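You operate a simulated robot arm through the tools that you are given. There is no shell and no other tool.

You are at the controls of a simulated robot arm. One attempt, no reset.

JOB
Wipe the smudge off the blue mat, roll it up, fasten both straps.
Fine: rolled to the clamp bar; the cloth goes back. What is to be rubbed or washed off counts as gone when no trace of it is left.
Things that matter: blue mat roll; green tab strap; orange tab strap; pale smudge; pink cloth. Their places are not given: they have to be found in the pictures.

The check looks at the end state, three seconds after you hand in, the way a careful person would. Anything else that was tipped, shoved, dropped, spilled or broken makes it a failure. Flat cloth is picked up by pressing the open fingertips on it (5 to 10 N) and closing them slowly along it; thin cloth reads only 2 to 8 mm in the jaws.

ROBOT AND FRAMES
A 7-joint arm with a four-finger gripper, fixed in place. Base frame: the origin is on the floor under the middle of its stand, x ahead of it, y to its left, z up; the work surface is at about z = 0.8. Readings come in m, degrees, newtons and seconds.
It reaches about 1.223 m from its shoulder. Its first joint turns from -69.0 to 172.0 degrees. Payload 3.67 kg.
The tool frame sits at the grasp point between the pads (the TCP): z along the fingers, y along the line on which they close. The tips reach 0.028 m beyond it. The gripper opens to 0.112 m; its body begins 0.073 m behind the TCP.
Orientation is told as [roll, pitch, yaw] about the base's x, y, z axes, in that order, counted from this pose: with the fingers straight down and closing along the base's y, the tool's x points along the base's -x, its y along +y and its z along -z.

CONTROLS
- The arm moves only by the tool nudge_tool. Its argument "deltas" is a list of rows, each a list of 3 entries, a list of its own where there are three numbers: the shift along the base's x, y, z in m, then the turn, a rotation vector about the base's x, y, z in degrees, then the closure in counts, from 0 (fully open) to 255 (shut). In form: [[[dx, dy, dz], [rx, ry, rz], hand], ...]. A call has 1 to 20 rows; each row is the pose to reach, as a shift and turn from the pose commanded when the call began. A row lasts 0.2 s, in which the tool goes at most 0.05 m and 8.6 degrees; a call with a longer step from one row to the next is refused whole, and so is a gripper value outside its range. A pose out of reach is approached as far as the arm can. The call stops where the force on the tool passes 90 N (or 10 N more than at its start, if that is more) or the arm is blocked; 0.2 s more then pass. The fingers move at their own pace (about 0.1025 m/s each) and stop on an object; they squeeze with about 21 N. The grip force told is the motor's: it shows also when the fingers shut on nothing. Time passes only in rows, and 0.2 s behind the last, so rows that repeat a pose let the fingers close. The reply holds the time, the measured pose of the TCP, the force on the tool along the base axes, the opening and the grip force, in the units named above and with some noise, with the torque about the TCP (base axes, N m) and any sound that the robot's microphone picked up, and new pictures: "show" is both (left out), scene, wrist or none.
- Cameras (640 x 400 px; columns grow to the right, rows downward): "scene" is fixed at [0.4003, -0.6491, 1.5501]; the picture's right is [0.33, -0.94, 0.00], its down [-0.76, -0.27, -0.60] and it looks along [0.56, 0.20, -0.80] (base axes); focal length 311 px, centre (320, 200). "wrist" rides on the gripper at [0.06, -0.018, -0.104] in the tool frame; the picture's right is [0.29, 0.96, 0.00], its down [-0.80, 0.24, -0.55] and it looks along [-0.53, 0.16, 0.83] (tool axes); focal length 234 px, centre (320, 200).
- raise_lower(by): slides the trunk up (or, below 0, down) by that many m; the arm rides with it, the base frame stays. It gives what a move gives, with no picture.
- locate(camera, pixels): for up to 12 pixels [column, row] of the newest picture of that camera ("zoom" is the newest enlarged one), the place [x, y, z] in the base frame of the surface seen there, good to about 0.002 m. No time passes.
- close_up(camera, box): a new picture of the part [left, top, right, bottom] of that camera's present view, enlarged. No time passes.
- close_job(): hands the job in; it is judged then, once.

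Open the gripper and draw the arm clear of the work before you hand the job in, unless the task says otherwise.

The tools are called after "Emit:" as a command line: name --argument value ..., lists and objects as JSON in quotes. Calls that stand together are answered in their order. nudge_tool: Moves the arm, as the interface text tells. Its arguments: {"type":"object","properties":{"deltas":{"type":"array"},"show":{"type":"string","enum":["both","scene","wrist","none"]}},"required":["deltas"]} The other tools are called the same way: raise_lower (by) moves the trunk up or down; locate (camera, pixels) gives the place of the surface under pixels of a picture; close_up (camera, box) takes an enlarged picture of a part of a camera's view; close_job () hands the job in.

At the start:

```text
time: 0.0
ee_pos: [0.6726, -0.2157, 1.0789]
orientation: [0.0, 0.0, 0.1]
force: [-0.1, 0.5, 0.5]
wrist_torque: [0.03, 0.01, 0.01]
opening: 0.1119
gripper_force: 0.1
trunk travel left (down, up): [-0.625, 0.215]
```

scene: 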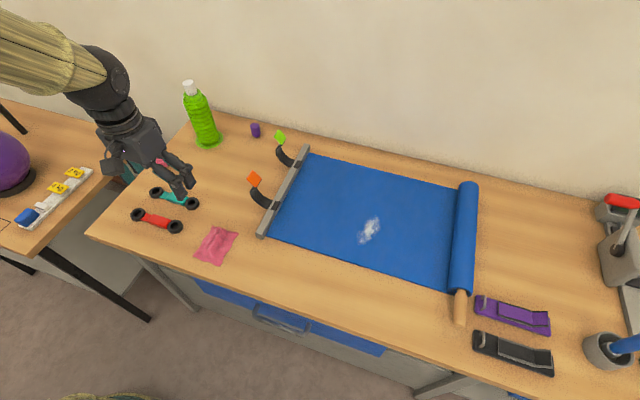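
wrist: 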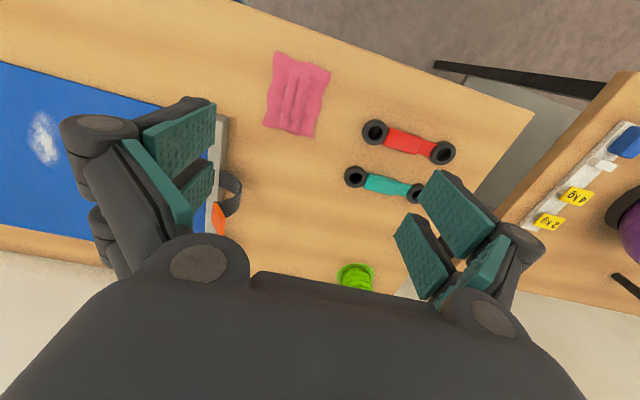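

The scene shows the pink cloth near (215,245), the smudge near (369,230), the clamp bar from (263,237) to (303,150), the straps with orange and green tabs at (255,180) and (280,138), and the roll near (463,240). I'll locate these points and take close-ups.

Emit:
locate --camera "scene" --pixels '[[215, 245], [200, 258], [232, 234], [212, 228], [369, 230], [358, 240], [379, 220], [263, 237], [303, 150], [255, 180], [280, 138], [463, 240]]'

Emit:
close_up --camera "scene" --box '[180, 110, 340, 280]'

Emit:
close_up --camera "scene" --box '[340, 160, 560, 380]'

```text
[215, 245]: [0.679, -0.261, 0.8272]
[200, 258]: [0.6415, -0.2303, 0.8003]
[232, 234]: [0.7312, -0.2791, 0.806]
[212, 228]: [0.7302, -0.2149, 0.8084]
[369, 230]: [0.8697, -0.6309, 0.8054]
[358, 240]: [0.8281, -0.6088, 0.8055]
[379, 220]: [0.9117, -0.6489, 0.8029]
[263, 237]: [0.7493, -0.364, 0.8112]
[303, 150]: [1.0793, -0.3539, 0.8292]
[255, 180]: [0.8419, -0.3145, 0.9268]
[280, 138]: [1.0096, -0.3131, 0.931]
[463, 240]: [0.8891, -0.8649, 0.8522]
```

```text
2.35 times, centred on (260, 195) of scene
```

zoom: 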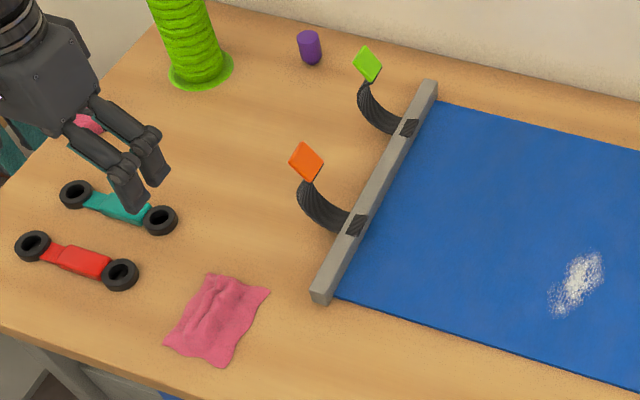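

```text
1.82 times, centred on (450, 270) of scene
```

zoom: 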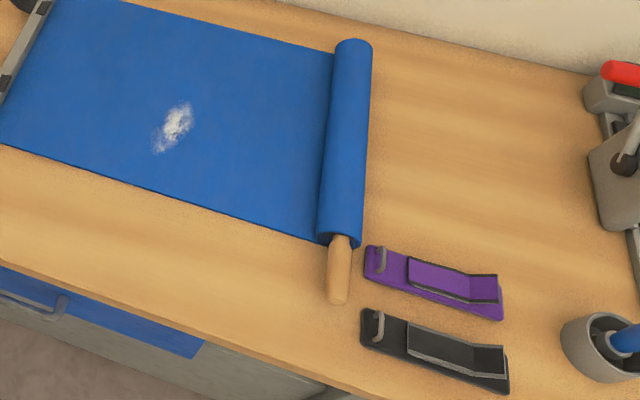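

The cloth, the straps and the roll are visible. I'll zoom in on the cloth and the roll handle for accurate geometry before moving.

Emit:
close_up --camera "scene" --box '[185, 215, 249, 275]'

Emit:
locate --camera "scene" --pixels '[[461, 295], [459, 320], [463, 182], [478, 185], [450, 285], [470, 290], [440, 280], [455, 190], [310, 155], [270, 235], [280, 160], [262, 200]]'

Emit:
locate --camera "wrist" --pixels '[[275, 52], [330, 70], [312, 138], [264, 125], [295, 95], [289, 85], [305, 100], [280, 100], [45, 140], [230, 190]]'

```text
6.67 times, centred on (217, 245) of scene
```

zoom: 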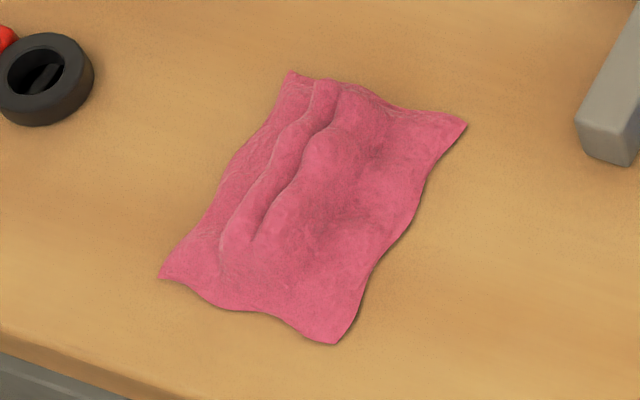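

```text
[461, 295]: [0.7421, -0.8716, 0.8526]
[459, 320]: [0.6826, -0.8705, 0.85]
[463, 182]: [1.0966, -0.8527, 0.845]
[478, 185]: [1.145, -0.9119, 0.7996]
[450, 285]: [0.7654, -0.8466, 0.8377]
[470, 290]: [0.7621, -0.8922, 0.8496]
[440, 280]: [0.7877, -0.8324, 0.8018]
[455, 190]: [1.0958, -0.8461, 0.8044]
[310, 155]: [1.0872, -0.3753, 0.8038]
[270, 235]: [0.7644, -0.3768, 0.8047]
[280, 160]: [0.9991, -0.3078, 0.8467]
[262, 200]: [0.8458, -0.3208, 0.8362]
```

```text
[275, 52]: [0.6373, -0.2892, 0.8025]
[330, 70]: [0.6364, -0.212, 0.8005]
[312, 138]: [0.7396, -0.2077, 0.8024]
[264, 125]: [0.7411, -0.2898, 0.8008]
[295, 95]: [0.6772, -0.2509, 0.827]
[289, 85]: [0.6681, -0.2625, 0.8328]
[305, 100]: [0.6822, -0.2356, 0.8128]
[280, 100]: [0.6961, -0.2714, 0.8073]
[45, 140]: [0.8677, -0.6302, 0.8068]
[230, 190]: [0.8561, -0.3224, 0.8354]
```

The cloth's ridge runs along x near y=-0.255, with cloth corners at x 0.637–0.740 and y -0.29 to -0.21. Next I'll zoom in on the smudge and then on the handle and straps.

Emit:
close_up --camera "scene" --box '[345, 205, 393, 253]'

Emit:
locate --camera "zoom" --pixels '[[320, 200], [240, 280], [400, 120], [200, 300], [440, 100]]'

Emit:
close_up --camera "scene" --box '[420, 260, 560, 380]'

Emit:
close_up --camera "scene" --box '[240, 125, 320, 215]'

```text
8.33 times, centred on (369, 229) of scene
```

zoom: 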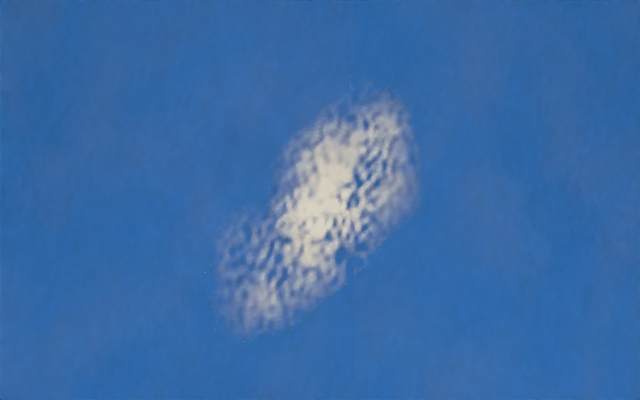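

```text
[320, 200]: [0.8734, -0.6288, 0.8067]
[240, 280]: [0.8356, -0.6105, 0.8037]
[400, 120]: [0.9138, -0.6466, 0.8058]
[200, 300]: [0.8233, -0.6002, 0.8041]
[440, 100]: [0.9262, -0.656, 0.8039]
```

```text
3.33 times, centred on (490, 320) of scene
```

zoom: 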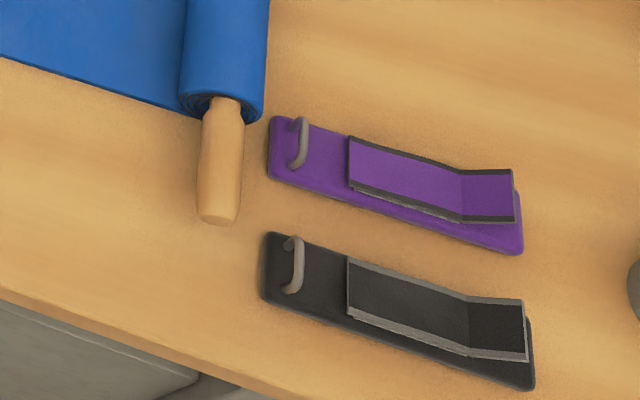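

```text
4.44 times, centred on (280, 170) of scene
```

zoom: 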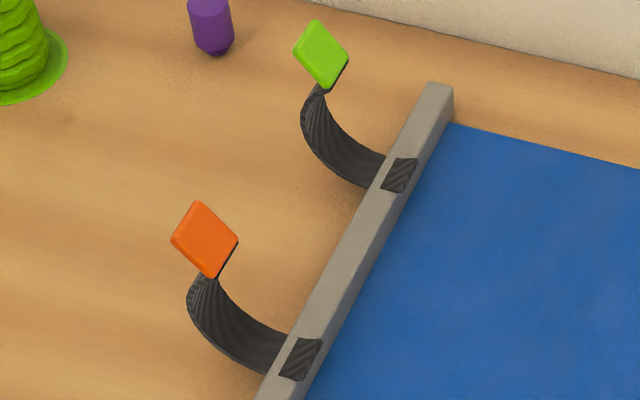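

The smudge spans x≈0.82–0.93 and y≈-0.60 to -0.66. I'll move above the cloth ridge at (0.686,-0.252) with the jaws partly closed.

Emit:
nudge_tool --deltas '[[[0.007, -0.018, -0.03], [0, 0, 0], 60], [[0.0134, -0.036, -0.06], [0, 0, 0], 100], [[0.0134, -0.036, -0.1], [0, 0, 0], 100], [[0.0134, -0.036, -0.14], [0, 0, 0], 100], [[0.0134, -0.036, -0.18], [0, 0, 0], 100], [[0.0134, -0.036, -0.18], [0, 0, 0], 100]]'

```text
time: 1.4
ee_pos: [0.6865, -0.251, 0.8992]
orientation: [0.0, -0.1, 0.0]
force: [-0.2, -0.5, 0.7]
wrist_torque: [-0.02, -0.06, -0.02]
opening: 0.0681
gripper_force: 0.1
trunk travel left (down, up): [-0.625, 0.215]
```

scene: 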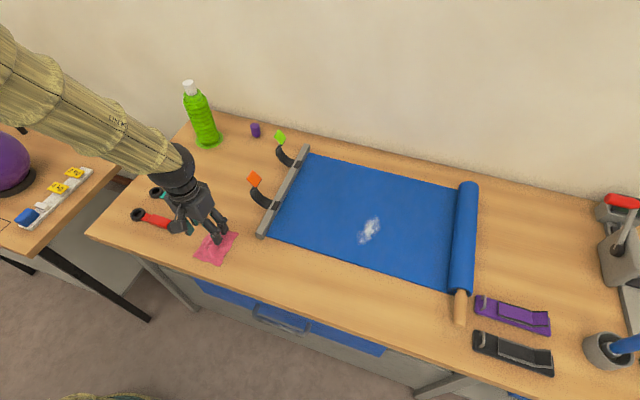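
wrist: 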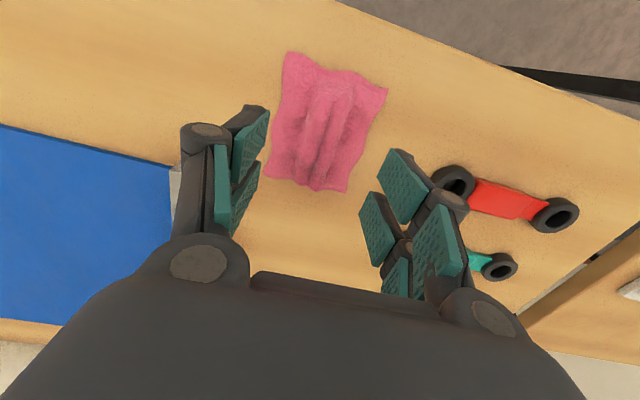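

I'm directly over the cloth with the opening at 68 mm. I'll lower close to the surface and then make contact with small steps.

Emit:
nudge_tool --deltas '[[[0, -0.001, -0.03], [0, 0, 0], 110], [[0, -0.001, -0.055], [0, 0, 0], 110], [[0, -0.001, -0.064], [0, 0, 0], 110], [[0, -0.001, -0.064], [0, 0, 0], 110]]'

```text
time: 2.4
ee_pos: [0.6855, -0.2501, 0.837]
orientation: [0.0, -0.1, 0.0]
force: [-0.3, -0.8, 0.9]
wrist_torque: [-0.01, -0.02, -0.01]
opening: 0.0636
gripper_force: 0.1
trunk travel left (down, up): [-0.625, 0.215]
```

scene: 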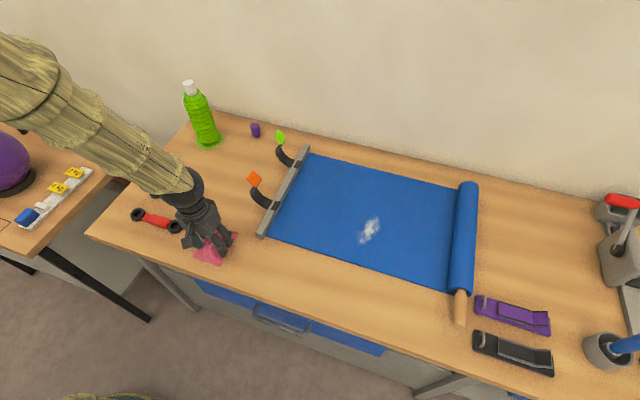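
wrist: 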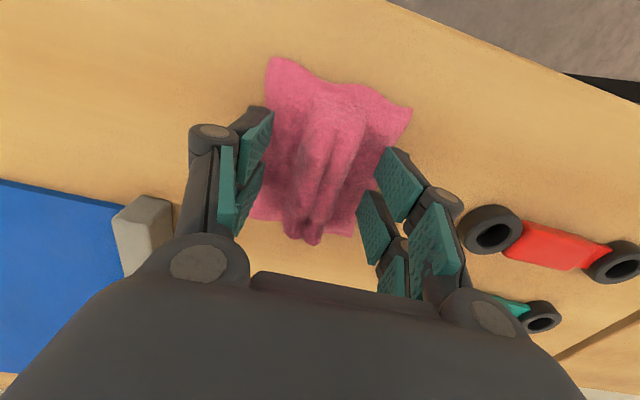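

The tips are about 9 mm above the surface, on either side of the ridge. I'll step down in 2 mm increments while watching the force.

Emit:
nudge_tool --deltas '[[[0, 0, -0.003], [0, 0, 0], 115], [[0, 0, -0.005], [0, 0, 0], 115], [[0, 0, -0.007], [0, 0, 0], 115], [[0, 0, -0.007], [0, 0, 0], 115]]' --show "none"

```text
time: 3.4
ee_pos: [0.6855, -0.2507, 0.8342]
orientation: [0.0, -0.5, 0.0]
force: [4.3, 3.7, 61.8]
wrist_torque: [0.6, 0.41, 0.02]
opening: 0.0623
gripper_force: 20.2
trunk travel left (down, up): [-0.625, 0.215]
```

The force reads 62 N, so I'm pressing too hard. I'll back off in sub-millimetre steps to reach 5–10 N.

Emit:
nudge_tool --deltas '[[[0, 0, 0.003], [0, 0, 0], 115], [[0, 0, 0.0055], [0, 0, 0], 115], [[0, 0, 0.0055], [0, 0, 0], 115]]' --show "none"

```text
time: 4.2
ee_pos: [0.6844, -0.2522, 0.8349]
orientation: [0.0, 0.0, 0.1]
force: [4.8, 2.8, 21.3]
wrist_torque: [0.45, -0.13, 0.0]
opening: 0.0622
gripper_force: 0.6
trunk travel left (down, up): [-0.625, 0.215]
```

The force is now 21 N. I'll raise another 1.2 mm and re-check.

Emit:
nudge_tool --deltas '[[[0, 0, 0.0012], [0, 0, 0], 115], [[0, 0, 0.0012], [0, 0, 0], 115]]' --show "wrist"

```text
time: 4.8
ee_pos: [0.6833, -0.252, 0.8353]
orientation: [-0.1, 0.1, 0.0]
force: [-4.3, 3.0, 15.5]
wrist_torque: [0.38, 0.09, 0.07]
opening: 0.0619
gripper_force: 7.4
trunk travel left (down, up): [-0.625, 0.215]
```

wrist: 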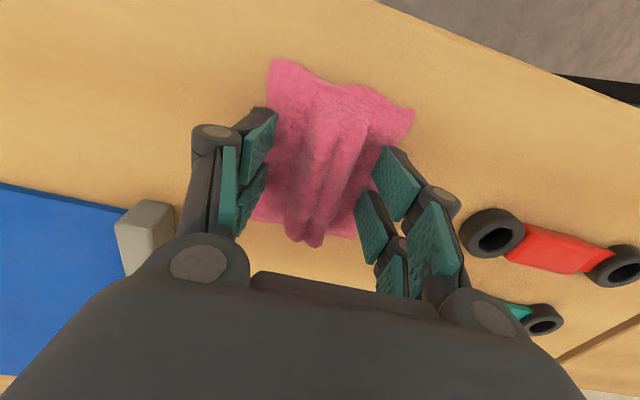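

The force is still 15 N. I'll ease up 0.8 mm and begin a slow close, checking the force along the way.

Emit:
nudge_tool --deltas '[[[0, 0, 0.0008], [0, 0, 0], 115], [[0, 0, 0.0008], [0, 0, 0], 122], [[0, 0, 0.0008], [0, 0, 0], 130], [[0, 0, 0.0008], [0, 0, 0], 138]]' --show "none"

```text
time: 5.8
ee_pos: [0.6841, -0.2516, 0.8359]
orientation: [0.1, -0.1, 0.1]
force: [0.7, 0.9, 9.7]
wrist_torque: [0.04, -0.04, -0.01]
opening: 0.0513
gripper_force: 0.0
trunk travel left (down, up): [-0.625, 0.215]
```

The force is 9.7 N, which is good. I'll keep closing slowly.

Emit:
nudge_tool --deltas '[[[0, 0, 0.0002], [0, 0, 0], 146], [[0, 0, 0.0002], [0, 0, 0], 154], [[0, 0, 0.0002], [0, 0, 0], 162], [[0, 0, 0.0002], [0, 0, 0], 170]]' --show "wrist"

```text
time: 6.8
ee_pos: [0.6852, -0.2522, 0.8363]
orientation: [0.0, -0.1, 0.0]
force: [0.1, -0.2, 15.6]
wrist_torque: [-0.01, -0.02, -0.01]
opening: 0.0375
gripper_force: 0.1
trunk travel left (down, up): [-0.625, 0.215]
```

wrist: 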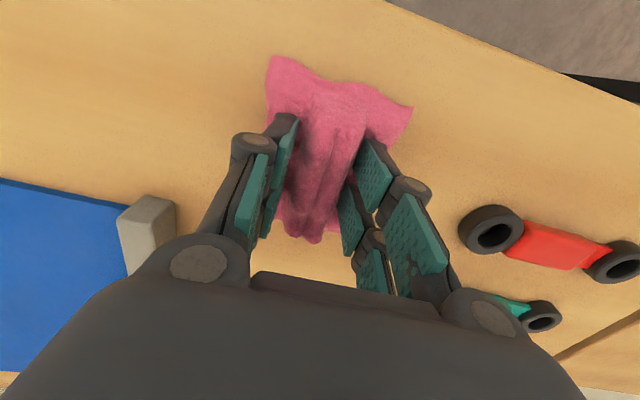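

The jaws are gathering the ridge, but force has crept up to 15.6 N. I'll raise about 0.8 mm as I continue closing.

Emit:
nudge_tool --deltas '[[[0, 0, 0.0006], [0, 0, 0], 176], [[0, 0, 0.0008], [0, 0, 0], 184], [[0, 0, 0.001], [0, 0, 0], 192], [[0, 0, 0.0011], [0, 0, 0], 200]]' --show "none"

Emit:
nudge_tool --deltas '[[[0, 0, 0.0002], [0, 0, 0], 208], [[0, 0, 0.0004], [0, 0, 0], 216], [[0, 0, 0.0005], [0, 0, 0], 224], [[0, 0, 0.0005], [0, 0, 0], 232]]' --show "wrist"

```text
time: 7.8
ee_pos: [0.685, -0.2529, 0.8377]
orientation: [0.1, -0.1, 0.0]
force: [4.3, 4.2, 16.4]
wrist_torque: [0.17, -0.11, -0.02]
opening: 0.0264
gripper_force: 21.0
trunk travel left (down, up): [-0.625, 0.215]
```

```text
time: 8.8
ee_pos: [0.6847, -0.2534, 0.8373]
orientation: [0.0, -0.1, -0.1]
force: [-1.6, 1.3, 1.7]
wrist_torque: [-0.01, -0.1, -0.02]
opening: 0.0265
gripper_force: 20.9
trunk travel left (down, up): [-0.625, 0.215]
```

wrist: 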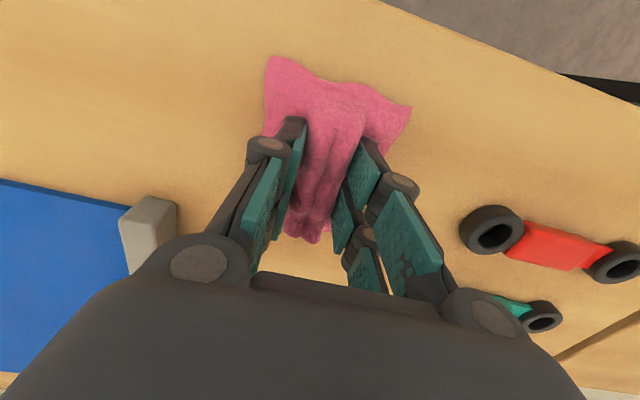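

The jaws stopped at 26 mm with a 21 N grip, so they hold the ridge. I'll command it closed and lift a few cm to check.

Emit:
nudge_tool --deltas '[[[0, 0, 0.0], [0, 0, 0], 255], [[0, 0, 0.0], [0, 0, 0], 255], [[0, 0, 0.01], [0, 0, 0], 255], [[0, 0, 0.03], [0, 0, 0], 255], [[0, 0, 0.06], [0, 0, 0], 255], [[0, 0, 0.06], [0, 0, 0], 255]]'

```text
time: 10.2
ee_pos: [0.6881, -0.254, 0.8938]
orientation: [0.0, 0.0, 0.1]
force: [0.5, 0.5, 0.1]
wrist_torque: [0.0, 0.05, -0.03]
opening: 0.0263
gripper_force: 20.7
trunk travel left (down, up): [-0.625, 0.215]
```

scene: 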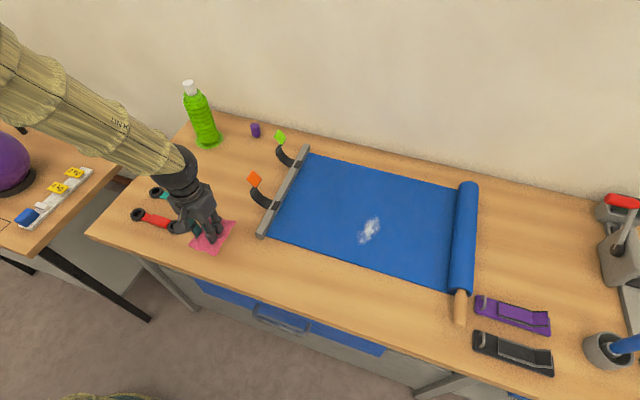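
wrist: 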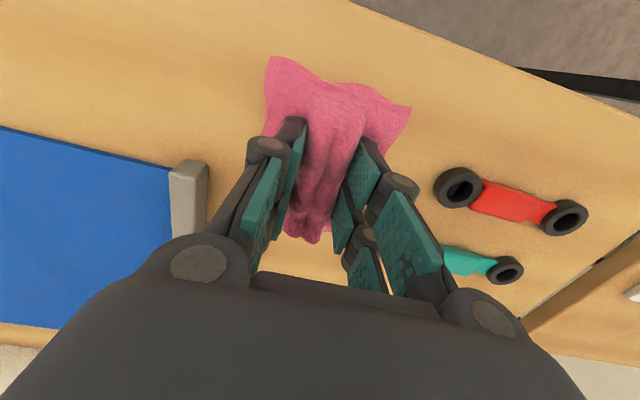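

The cloth is off the table in the jaws (the wrist view shows it held). I'll carry it along -y past the clamp bar, clear of the orange tab, and then over to the smudge.

Emit:
nudge_tool --deltas '[[[0, -0.03, 0.02], [0, 0, 0], 255], [[0, -0.07, 0.04], [0, 0, 0], 255], [[0, -0.11, 0.04], [0, 0, 0], 255], [[0, -0.15, 0.04], [0, 0, 0], 255], [[0, -0.19, 0.04], [0, 0, 0], 255], [[0.03, -0.22, 0.04], [0, 0, 0], 255], [[0.06, -0.25, 0.04], [0, 0, 0], 255], [[0.09, -0.28, 0.04], [0, 0, 0], 255], [[0.12, -0.31, 0.04], [0, 0, 0], 255], [[0.15, -0.34, 0.04], [0, 0, 0], 255], [[0.18, -0.37, 0.04], [0, 0, 0], 255], [[0.18, -0.37, 0.04], [0, 0, 0], 255], [[0.18, -0.37, 0.04], [0, 0, 0], 255]]'

```text
time: 13.0
ee_pos: [0.8666, -0.6223, 0.9383]
orientation: [0.1, 0.0, 0.0]
force: [1.5, 0.1, -0.9]
wrist_torque: [0.05, -0.01, -0.02]
opening: 0.0261
gripper_force: 21.4
trunk travel left (down, up): [-0.625, 0.215]
```

scene: 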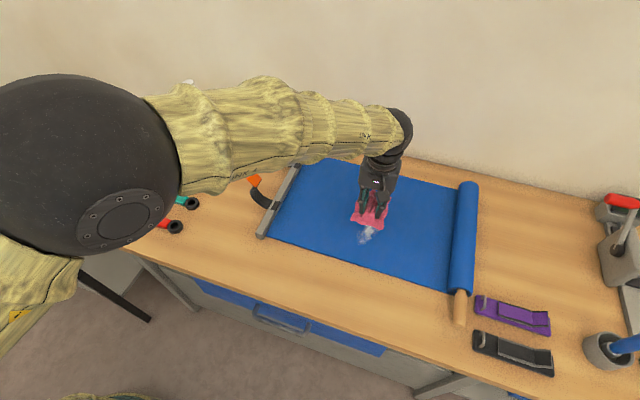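
wrist: 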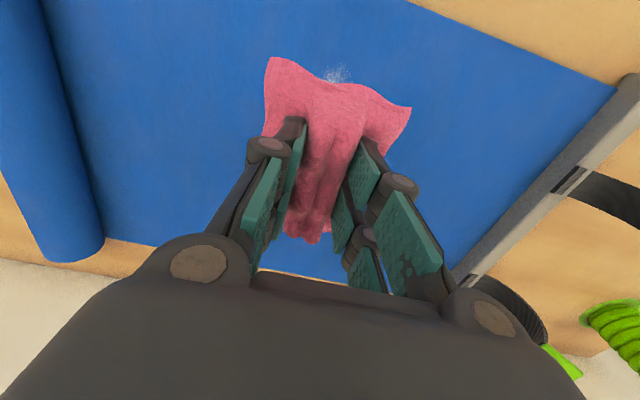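

I'm above the smudge with the cloth held (26 mm). I'll lower toward the mat, stopping just above it, and then touch down in small steps.

Emit:
nudge_tool --deltas '[[[0.003, -0.004, -0.04], [0, 0, 0], 255], [[0.006, -0.008, -0.08], [0, 0, 0], 255], [[0.006, -0.008, -0.09], [0, 0, 0], 255], [[0.006, -0.008, -0.0925], [0, 0, 0], 255], [[0.006, -0.008, -0.0925], [0, 0, 0], 255]]' --show "none"

```text
time: 14.2
ee_pos: [0.8711, -0.6294, 0.8446]
orientation: [-0.1, 0.1, -0.1]
force: [0.1, -0.3, -0.5]
wrist_torque: [0.01, 0.01, 0.0]
opening: 0.0265
gripper_force: 20.6
trunk travel left (down, up): [-0.625, 0.215]
```

No contact yet at z=0.8446. I'll continue down by small steps.

Emit:
nudge_tool --deltas '[[[0, 0, -0.0015], [0, 0, 0], 255], [[0, 0, -0.003], [0, 0, 0], 255], [[0, 0, -0.003], [0, 0, 0], 255]]' --show "none"

```text
time: 15.0
ee_pos: [0.8731, -0.6307, 0.8415]
orientation: [0.0, 0.0, 0.0]
force: [-0.2, 0.0, -0.4]
wrist_torque: [-0.03, 0.01, 0.0]
opening: 0.0261
gripper_force: 21.0
trunk travel left (down, up): [-0.625, 0.215]
```

Still no contact. I'll go down 1.5 mm more in two steps.

Emit:
nudge_tool --deltas '[[[0, 0, -0.001], [0, 0, 0], 255], [[0, 0, -0.0018], [0, 0, 0], 255], [[0, 0, -0.0018], [0, 0, 0], 255]]' --show "none"

```text
time: 15.8
ee_pos: [0.8725, -0.6309, 0.8396]
orientation: [0.0, 0.0, 0.0]
force: [-0.3, 0.4, -0.7]
wrist_torque: [-0.04, 0.02, 0.01]
opening: 0.0263
gripper_force: 20.9
trunk travel left (down, up): [-0.625, 0.215]
```

Still no contact at z=0.8396. I'll continue with 0.7 mm steps.

Emit:
nudge_tool --deltas '[[[0, 0, -0.0008], [0, 0, 0], 255], [[0, 0, -0.0016], [0, 0, 0], 255], [[0, 0, -0.0016], [0, 0, 0], 255]]' --show "none"

```text
time: 16.6
ee_pos: [0.871, -0.6302, 0.8386]
orientation: [0.0, 0.0, 0.0]
force: [0.1, 0.3, -0.5]
wrist_torque: [0.0, 0.02, 0.0]
opening: 0.0266
gripper_force: 21.1
trunk travel left (down, up): [-0.625, 0.215]
```

Emit:
nudge_tool --deltas '[[[0, 0, -0.0008], [0, 0, 0], 255], [[0, 0, -0.0016], [0, 0, 0], 255], [[0, 0, -0.0016], [0, 0, 0], 255]]' --show "both"

```text
time: 17.4
ee_pos: [0.8716, -0.6297, 0.8366]
orientation: [0.0, -0.1, 0.0]
force: [0.5, -1.4, 7.2]
wrist_torque: [-0.06, 0.19, 0.05]
opening: 0.0265
gripper_force: 20.8
trunk travel left (down, up): [-0.625, 0.215]
```

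scene: 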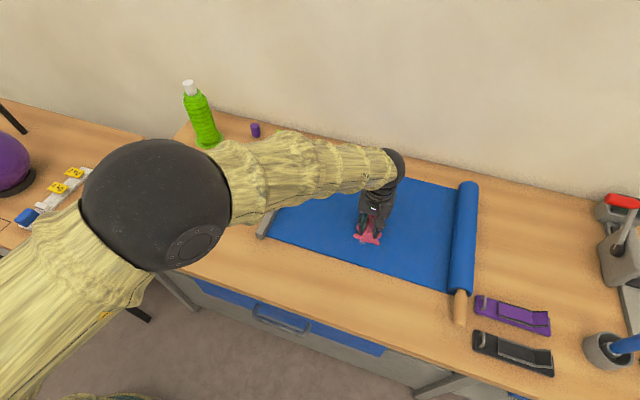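
wrist: 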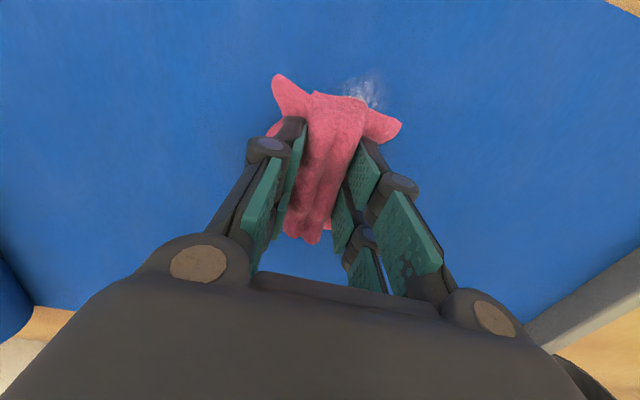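

Contact is 7 N at z=0.8366 and part of the smudge is still visible at (365,90) in the wrist view. I'll start wiping strokes along x with slightly more pressure.

Emit:
nudge_tool --deltas '[[[-0.015, 0, -0.0004], [0, 0, 0], 255], [[-0.03, 0, -0.0004], [0, 0, 0], 255], [[-0.045, 0.004, -0.0004], [0, 0, 0], 255], [[-0.06, 0.01, -0.0004], [0, 0, 0], 255], [[-0.06, 0.022, -0.0004], [0, 0, 0], 255], [[-0.045, 0.022, -0.0004], [0, 0, 0], 255], [[-0.03, 0.018, -0.0004], [0, 0, 0], 255]]' --show "both"

```text
time: 19.0
ee_pos: [0.84, -0.6137, 0.8365]
orientation: [0.0, 0.0, 0.0]
force: [-5.9, 0.9, 10.7]
wrist_torque: [-0.04, 0.14, -0.04]
opening: 0.0261
gripper_force: 20.2
trunk travel left (down, up): [-0.625, 0.215]
```

scene: 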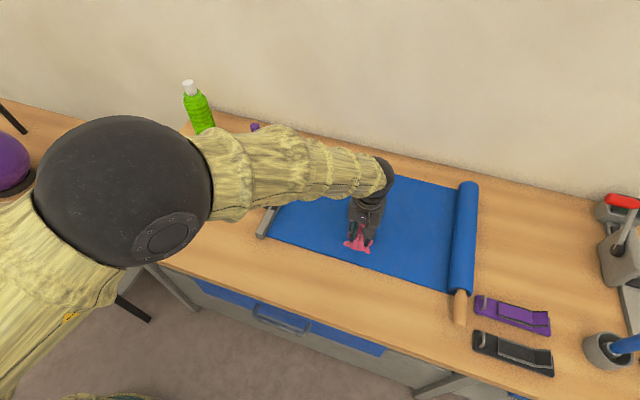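
wrist: 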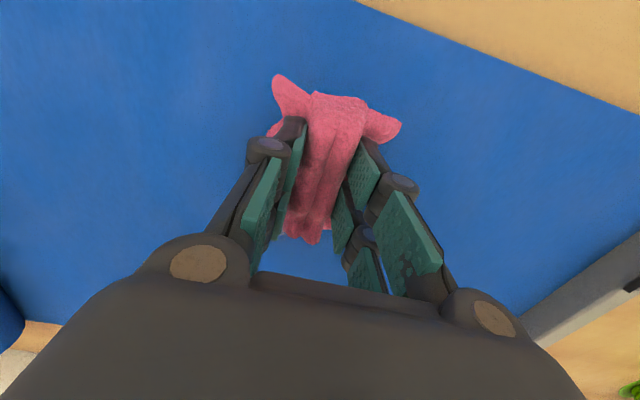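

The smudge section at the near end is gone, with force around 10 N. I'll continue with longer strokes covering the rest.

Emit:
nudge_tool --deltas '[[[0.02, 0, 0], [0, 0, 0], 255], [[0.04, 0, 0], [0, 0, 0], 255], [[0.06, 0, 0], [0, 0, 0], 255], [[0.08, -0.005, 0], [0, 0, 0], 255], [[0.095, -0.012, 0], [0, 0, 0], 255], [[0.095, -0.027, 0], [0, 0, 0], 255], [[0.075, -0.027, 0], [0, 0, 0], 255], [[0.055, -0.022, 0], [0, 0, 0], 255], [[0.035, -0.02, 0], [0, 0, 0], 255], [[0.015, -0.015, 0], [0, 0, 0], 255], [[-0.005, -0.01, 0], [0, 0, 0], 255], [[-0.025, -0.005, 0], [0, 0, 0], 255], [[-0.025, -0.03, 0], [0, 0, 0], 255], [[-0.005, -0.035, 0], [0, 0, 0], 255], [[0.015, -0.04, 0], [0, 0, 0], 255], [[0.035, -0.045, 0], [0, 0, 0], 255], [[0.055, -0.05, 0], [0, 0, 0], 255], [[0.075, -0.05, 0], [0, 0, 0], 255], [[0.095, -0.05, 0], [0, 0, 0], 255]]' --show "both"

```text
time: 23.0
ee_pos: [0.9384, -0.6636, 0.8366]
orientation: [0.0, 0.0, 0.0]
force: [0.2, 0.0, 0.6]
wrist_torque: [-0.04, 0.01, 0.01]
opening: 0.0267
gripper_force: 20.9
trunk travel left (down, up): [-0.625, 0.215]
```

scene: 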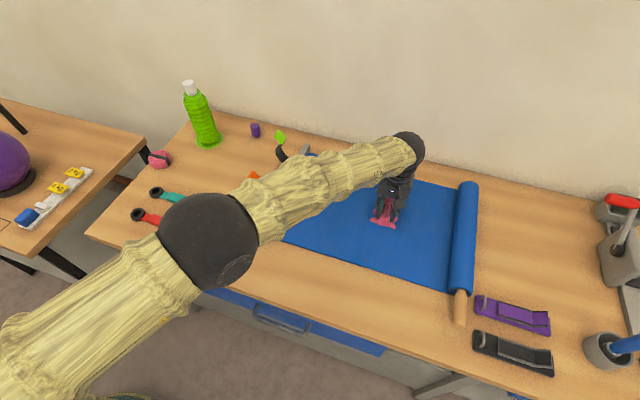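
wrist: 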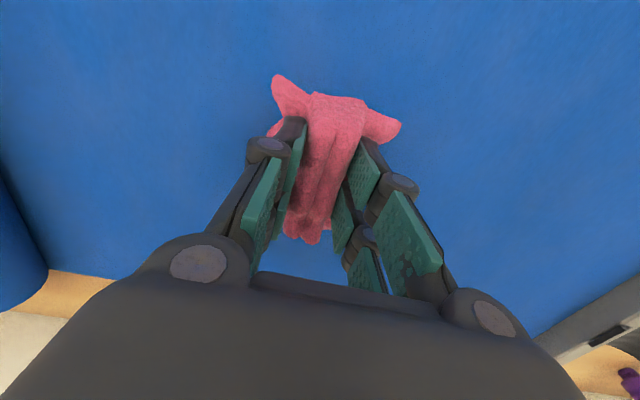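

Contact was light at the far end (0.6 N). I'll press another 0.8 mm and check the force with a short stroke.

Emit:
nudge_tool --deltas '[[[0, 0, -0.0008], [0, 0, 0], 255], [[-0.01, 0, -0.0008], [0, 0, 0], 255], [[-0.02, 0, -0.0008], [0, 0, 0], 255]]' --show "none"

```text
time: 23.8
ee_pos: [0.9174, -0.6627, 0.8373]
orientation: [0.0, 0.0, 0.0]
force: [-0.1, 1.1, 8.0]
wrist_torque: [0.03, -0.13, 0.0]
opening: 0.0265
gripper_force: 20.7
trunk travel left (down, up): [-0.625, 0.215]
```

8 N of contact. I'll do a zigzag pass across the whole smudge area from the far end to the near end.

Emit:
nudge_tool --deltas '[[[0.02, 0, 0], [0, 0, 0], 255], [[0.02, 0.02, 0], [0, 0, 0], 255], [[0.02, 0.04, 0], [0, 0, 0], 255], [[0.005, 0.04, 0], [0, 0, 0], 255], [[0.005, 0.02, 0], [0, 0, 0], 255], [[0.005, 0.0, 0], [0, 0, 0], 255], [[-0.015, 0.0, 0], [0, 0, 0], 255], [[-0.015, 0.02, 0], [0, 0, 0], 255], [[-0.015, 0.045, 0], [0, 0, 0], 255], [[-0.035, 0.05, 0], [0, 0, 0], 255], [[-0.035, 0.03, 0], [0, 0, 0], 255], [[-0.035, 0.01, 0], [0, 0, 0], 255], [[-0.055, 0.01, 0], [0, 0, 0], 255], [[-0.055, 0.03, 0], [0, 0, 0], 255], [[-0.055, 0.06, 0], [0, 0, 0], 255], [[-0.075, 0.065, 0], [0, 0, 0], 255], [[-0.075, 0.04, 0], [0, 0, 0], 255], [[-0.075, 0.02, 0], [0, 0, 0], 255], [[-0.095, 0.03, 0], [0, 0, 0], 255], [[-0.095, 0.065, 0], [0, 0, 0], 255]]' --show "none"

```text
time: 28.0
ee_pos: [0.8223, -0.5973, 0.837]
orientation: [0.0, 0.0, 0.0]
force: [-1.4, -1.4, 13.0]
wrist_torque: [0.05, -0.27, -0.03]
opening: 0.0263
gripper_force: 20.9
trunk travel left (down, up): [-0.625, 0.215]
```

Force was steady at about 13 N. I'll lift and pull the arm aside toward the cloth's home to inspect the mat.

Emit:
nudge_tool --deltas '[[[0, 0, 0.03], [0, 0, 0], 255], [[0, 0, 0.07], [0, 0, 0], 255], [[-0.03, 0.01, 0.1], [0, 0, 0], 255], [[-0.07, 0.02, 0.1], [0, 0, 0], 255], [[-0.11, 0.03, 0.1], [0, 0, 0], 255], [[-0.14, 0.05, 0.1], [0, 0, 0], 255], [[-0.14, 0.09, 0.1], [0, 0, 0], 255], [[-0.14, 0.13, 0.1], [0, 0, 0], 255], [[-0.14, 0.13, 0.1], [0, 0, 0], 255]]' --show "both"

Emit:
close_up --camera "scene" --box '[330, 190, 410, 270]'

```text
time: 30.0
ee_pos: [0.6836, -0.4731, 0.9322]
orientation: [0.1, 0.0, 0.0]
force: [0.3, 0.3, -0.9]
wrist_torque: [0.02, 0.0, 0.01]
opening: 0.0266
gripper_force: 21.0
trunk travel left (down, up): [-0.625, 0.215]
```

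scene: 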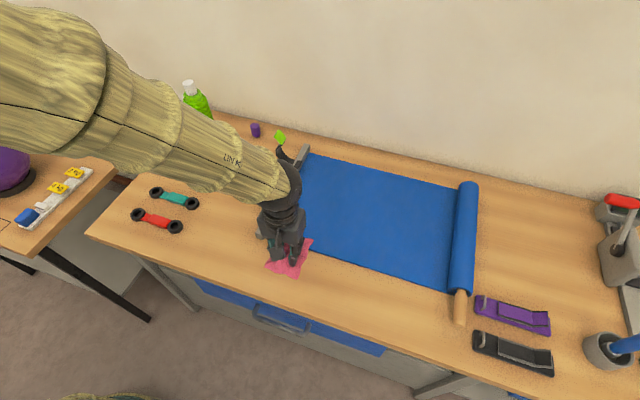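
wrist: 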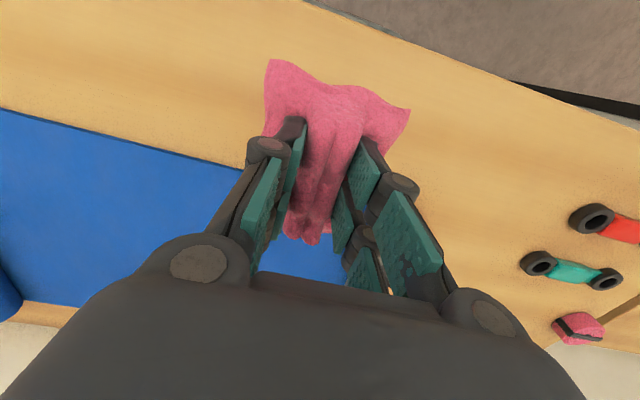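

```text
5.00 times, centred on (370, 230) of scene
```

zoom: 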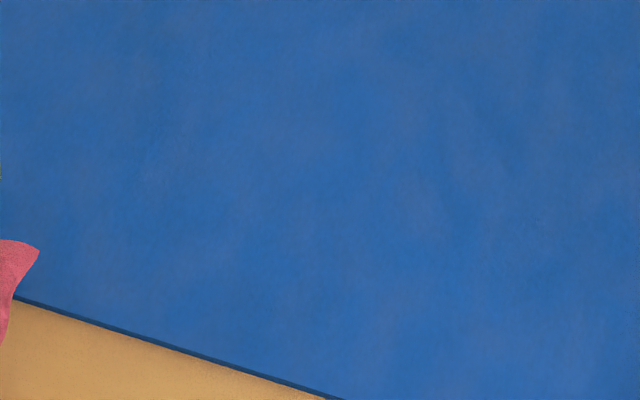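

At 5x the smudge looks gone. I'll check the exact earlier region at higher zoom for faint remnants.

Emit:
close_up --camera "scene" --box '[345, 205, 393, 253]'

Emit:
close_up --camera "scene" --box '[352, 208, 388, 232]'

Emit:
close_up --camera "scene" --box '[350, 226, 386, 250]'

```text
8.33 times, centred on (369, 229) of scene
```

zoom: 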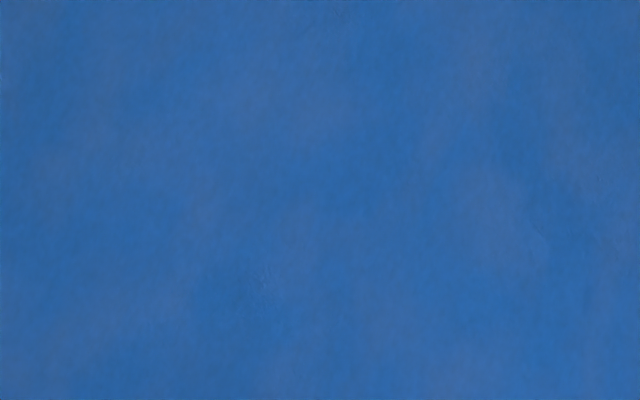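

```text
16.00 times, centred on (370, 220) of scene
```

zoom: 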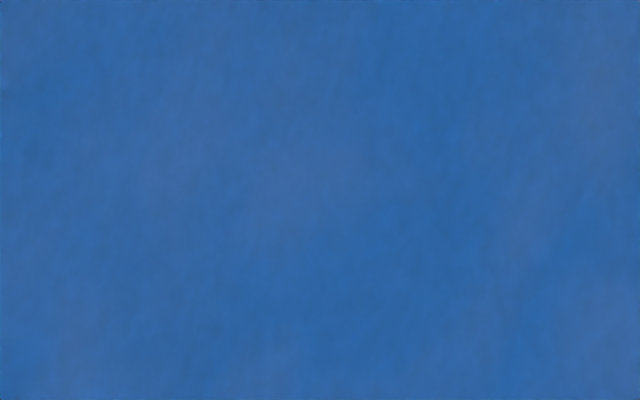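

```text
16.00 times, centred on (368, 238) of scene
```

zoom: 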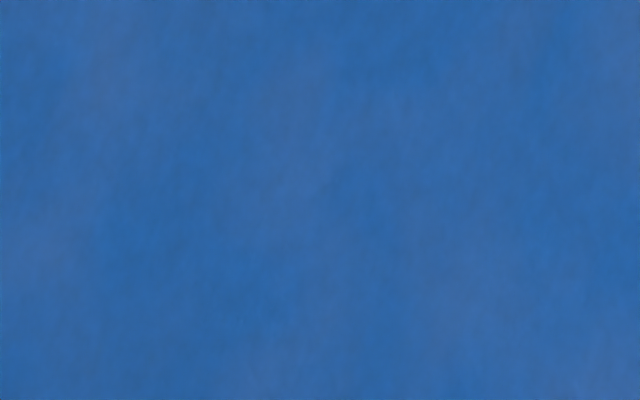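

The area looks clean. One last check on a faint texture spot near (362,237), at maximum zoom.

Emit:
close_up --camera "scene" --box '[356, 233, 368, 241]'

Emit:
close_up --camera "scene" --box '[400, 215, 448, 263]'

```text
16.00 times, centred on (362, 237) of scene
```

zoom: 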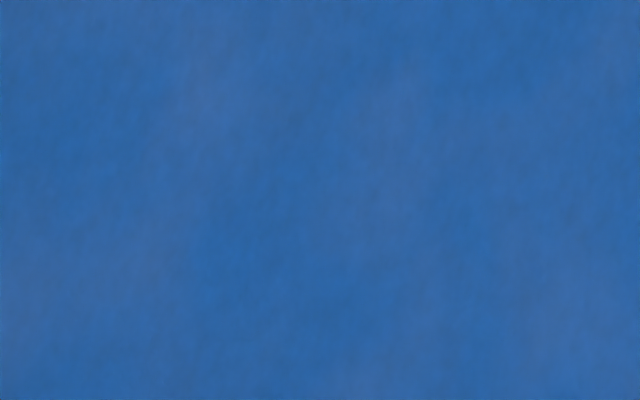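

```text
8.33 times, centred on (424, 239) of scene
```

zoom: 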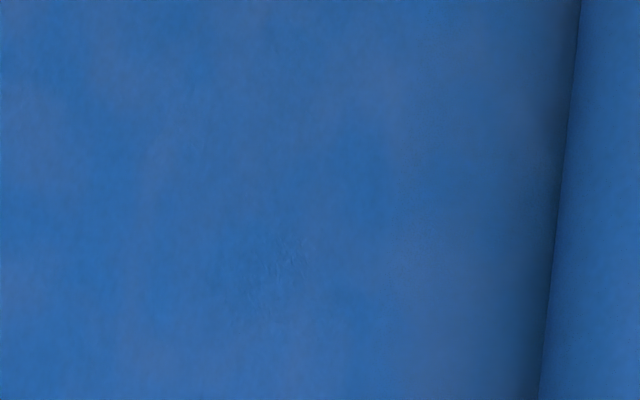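

The mat is clean, with the same texture as an untouched area. Now I'll carry the cloth back to its home position at TCP (0.685,-0.253) and lower it.

Emit:
nudge_tool --deltas '[[[0, 0.04, 0], [0, 0, 0], 255], [[0, 0.08, 0], [0, 0, 0], 255], [[0, 0.12, 0], [0, 0, 0], 255], [[0.001, 0.16, 0], [0, 0, 0], 255], [[0.001, 0.2, 0], [0, 0, 0], 255], [[0.001, 0.2195, 0], [0, 0, 0], 255], [[0.001, 0.2195, -0.03], [0, 0, 0], 255], [[0.001, 0.2195, -0.06], [0, 0, 0], 255], [[0.001, 0.2195, -0.085], [0, 0, 0], 255], [[0.001, 0.2195, -0.09], [0, 0, 0], 255], [[0.001, 0.2195, -0.09], [0, 0, 0], 255]]' --show "both"

```text
time: 32.4
ee_pos: [0.6829, -0.2478, 0.8456]
orientation: [0.0, 0.1, 0.1]
force: [0.2, 0.0, -0.8]
wrist_torque: [0.0, 0.02, 0.05]
opening: 0.0261
gripper_force: 21.1
trunk travel left (down, up): [-0.625, 0.215]
```

scene: 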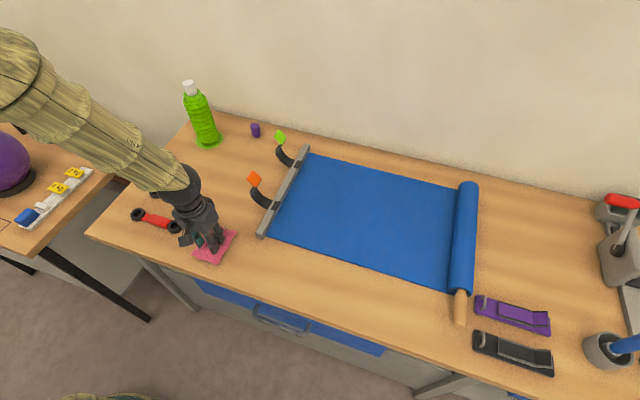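
wrist: 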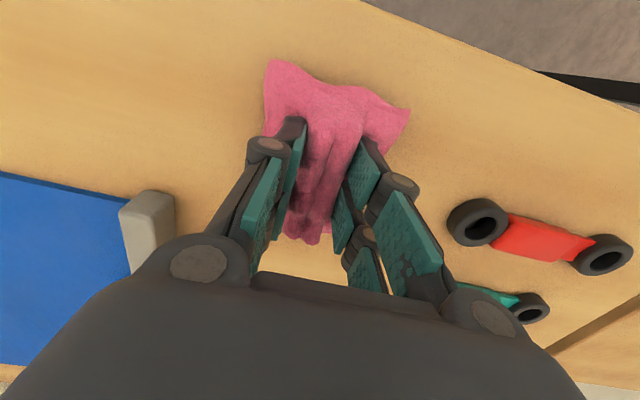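

I'm about 5 mm off in y. I'll correct that and lower the last few mm until it touches.

Emit:
nudge_tool --deltas '[[[0.002, -0.005, -0.002], [0, 0, 0], 255], [[0.002, -0.005, -0.006], [0, 0, 0], 255], [[0.002, -0.005, -0.0075], [0, 0, 0], 255], [[0.002, -0.005, -0.0075], [0, 0, 0], 255]]' --show "none"

```text
time: 33.4
ee_pos: [0.6857, -0.2524, 0.8388]
orientation: [0.0, -0.1, -0.1]
force: [0.8, 0.1, 0.1]
wrist_torque: [-0.02, 0.01, -0.03]
opening: 0.0266
gripper_force: 20.7
trunk travel left (down, up): [-0.625, 0.215]
```

It's nearly touching, at (0.6857,-0.2524,0.8388). I'll lower 0.7 mm, open slowly to release, then lift straight up.

Emit:
nudge_tool --deltas '[[[0, 0, -0.0007], [0, 0, 0], 200], [[0, 0, -0.0007], [0, 0, 0], 170], [[0, 0, -0.0007], [0, 0, 0], 150], [[0, 0, -0.0007], [0, 0, 0], 150], [[0, 0, 0.01], [0, 0, 0], 140], [[0, 0, 0.03], [0, 0, 0], 120], [[0, 0, 0.07], [0, 0, 0], 100], [[0, 0, 0.11], [0, 0, 0], 100], [[0, 0, 0.15], [0, 0, 0], 100]]' --show "both"

```text
time: 35.4
ee_pos: [0.6842, -0.2524, 0.9891]
orientation: [0.0, -0.1, 0.0]
force: [-1.2, -0.4, -0.4]
wrist_torque: [-0.02, -0.04, -0.03]
opening: 0.0681
gripper_force: 0.0
trunk travel left (down, up): [-0.625, 0.215]
```

scene: 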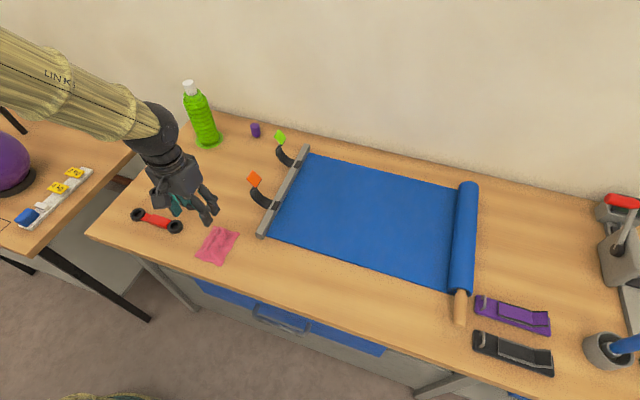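
wrist: 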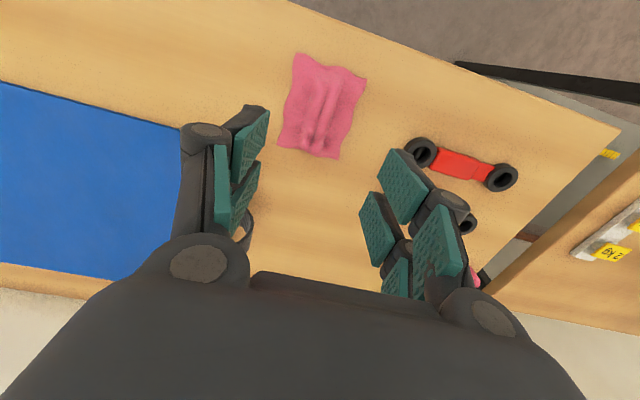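

The cloth is back at its original spot with the jaws clear. Next I'll measure the roll and handle precisely in close-ups.

Emit:
close_up --camera "scene" --box '[435, 255, 515, 335]'

Emit:
locate --camera "zoom" --pixels '[[236, 200], [232, 290], [200, 320], [172, 340], [220, 170], [175, 330], [230, 345], [265, 290], [250, 120], [195, 120], [300, 120], [350, 230]]'

```text
5.00 times, centred on (475, 295) of scene
```

zoom: 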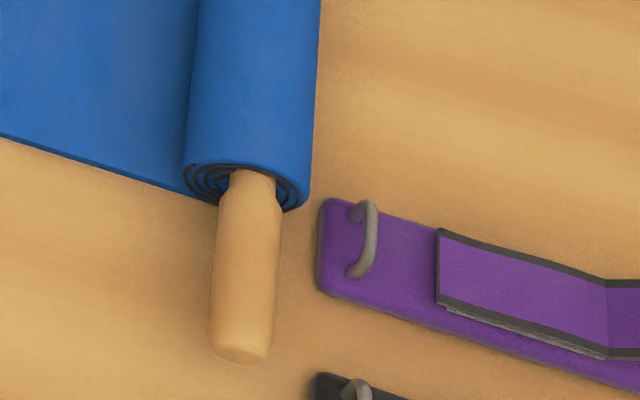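

```text
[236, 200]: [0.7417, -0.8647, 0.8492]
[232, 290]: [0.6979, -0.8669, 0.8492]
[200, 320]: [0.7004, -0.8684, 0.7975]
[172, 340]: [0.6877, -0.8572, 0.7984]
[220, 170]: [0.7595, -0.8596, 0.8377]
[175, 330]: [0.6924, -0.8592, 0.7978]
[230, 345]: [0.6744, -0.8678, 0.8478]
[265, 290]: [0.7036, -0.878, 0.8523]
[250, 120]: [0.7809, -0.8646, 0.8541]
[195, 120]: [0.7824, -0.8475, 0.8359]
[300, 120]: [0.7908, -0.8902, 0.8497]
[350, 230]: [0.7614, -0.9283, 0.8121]
```

The handle spans x≈0.672–0.757 around y≈-0.872, with its top near z≈0.85. I need to know how close the purple and black pieces are, so I'll locate their near edges.

Emit:
locate --camera "zoom" --pixels '[[324, 205], [322, 285], [365, 205], [355, 270], [318, 385], [352, 385], [212, 260], [276, 260], [282, 205], [218, 205], [209, 340], [270, 345]]'

Emit:
close_up --camera "scene" --box '[455, 300, 495, 340]'

```text
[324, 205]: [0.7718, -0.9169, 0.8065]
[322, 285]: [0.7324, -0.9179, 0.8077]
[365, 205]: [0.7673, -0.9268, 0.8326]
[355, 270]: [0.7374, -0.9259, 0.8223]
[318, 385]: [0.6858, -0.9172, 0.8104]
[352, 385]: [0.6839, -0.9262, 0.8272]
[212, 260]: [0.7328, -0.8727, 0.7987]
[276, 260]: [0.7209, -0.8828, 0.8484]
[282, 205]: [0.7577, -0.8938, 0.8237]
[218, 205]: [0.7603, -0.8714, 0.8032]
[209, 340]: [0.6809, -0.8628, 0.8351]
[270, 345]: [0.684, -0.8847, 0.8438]
```

```text
10.00 times, centred on (475, 320) of scene
```

zoom: 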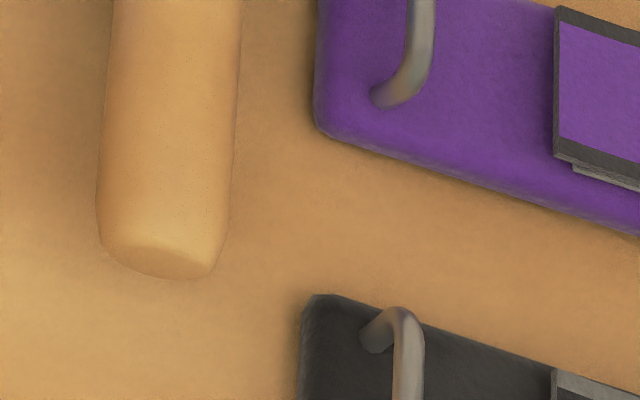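

The purple and black pieces start at y≈-0.917, so there is limited room behind the handle. I'll measure the finger geometry in the wrist view, at the present pose TCP (0.684,-0.252,0.989), to judge clearance.

Emit:
close_up --camera "wrist" --box '[160, 90, 480, 310]'

Emit:
locate --camera "wrist" --pixels '[[250, 110], [262, 108], [265, 130], [205, 130], [245, 150], [242, 195], [222, 190], [385, 150], [400, 180], [380, 225], [450, 200], [470, 235]]'

```text
1.82 times, centred on (320, 200) of wrist
```

zoom: 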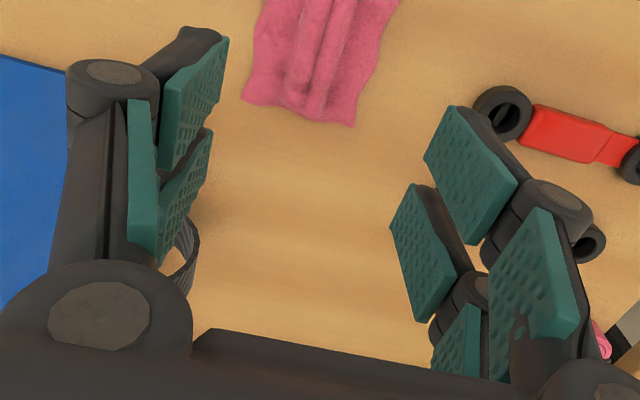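

```text
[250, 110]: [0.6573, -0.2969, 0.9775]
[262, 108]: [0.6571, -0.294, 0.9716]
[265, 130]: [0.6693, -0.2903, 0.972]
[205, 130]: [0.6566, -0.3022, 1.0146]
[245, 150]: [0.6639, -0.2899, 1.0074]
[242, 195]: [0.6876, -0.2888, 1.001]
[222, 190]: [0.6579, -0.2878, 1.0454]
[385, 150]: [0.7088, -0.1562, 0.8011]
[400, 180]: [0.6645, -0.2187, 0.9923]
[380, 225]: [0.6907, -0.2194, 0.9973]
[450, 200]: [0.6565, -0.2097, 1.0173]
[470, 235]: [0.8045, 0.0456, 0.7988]
```

The finger tips are only about 11 mm thick and ±30 mm in x, so caging the handle with a ~44 mm opening leaves about 1 cm to the purple and black pieces. I'll go above the handle at (0.709,-0.872) at high z.

Emit:
nudge_tool --deltas '[[[0, -0.045, 0], [0, 0, 0], 120], [[0, -0.09, 0], [0, 0, 0], 140], [[0, -0.135, 0], [0, 0, 0], 150], [[0, -0.18, 0], [0, 0, 0], 155], [[0, -0.225, 0], [0, 0, 0], 155], [[0, -0.27, 0], [0, 0, 0], 155], [[0, -0.315, 0], [0, 0, 0], 155], [[0, -0.36, 0], [0, 0, 0], 155], [[0.005, -0.405, 0], [0, 0, 0], 155], [[0.01, -0.45, 0], [0, 0, 0], 155], [[0.015, -0.495, 0], [0, 0, 0], 155], [[0.02, -0.54, 0], [0, 0, 0], 155], [[0.025, -0.585, 0], [0, 0, 0], 155], [[0.025, -0.62, 0], [0, 0, 0], 155], [[0.025, -0.62, 0], [0, 0, 0], 155]]' --show "both"

```text
time: 38.6
ee_pos: [0.7131, -0.8772, 0.9846]
orientation: [0.3, 0.0, 0.0]
force: [-0.5, 0.7, 0.0]
wrist_torque: [0.0, -0.07, -0.02]
opening: 0.0439
gripper_force: 0.1
trunk travel left (down, up): [-0.625, 0.215]
```

scene: 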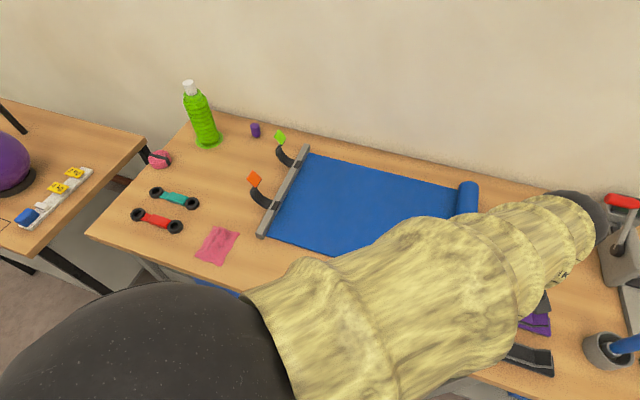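
wrist: 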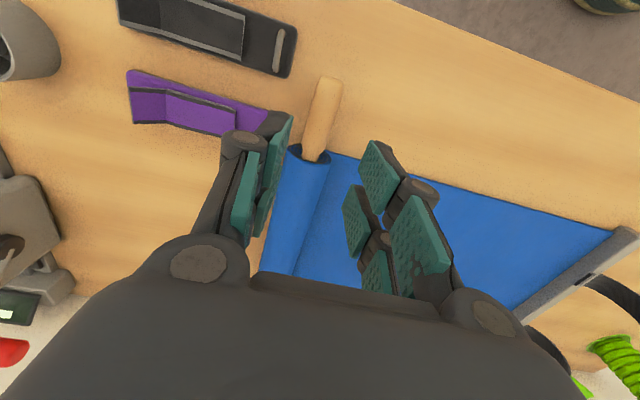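

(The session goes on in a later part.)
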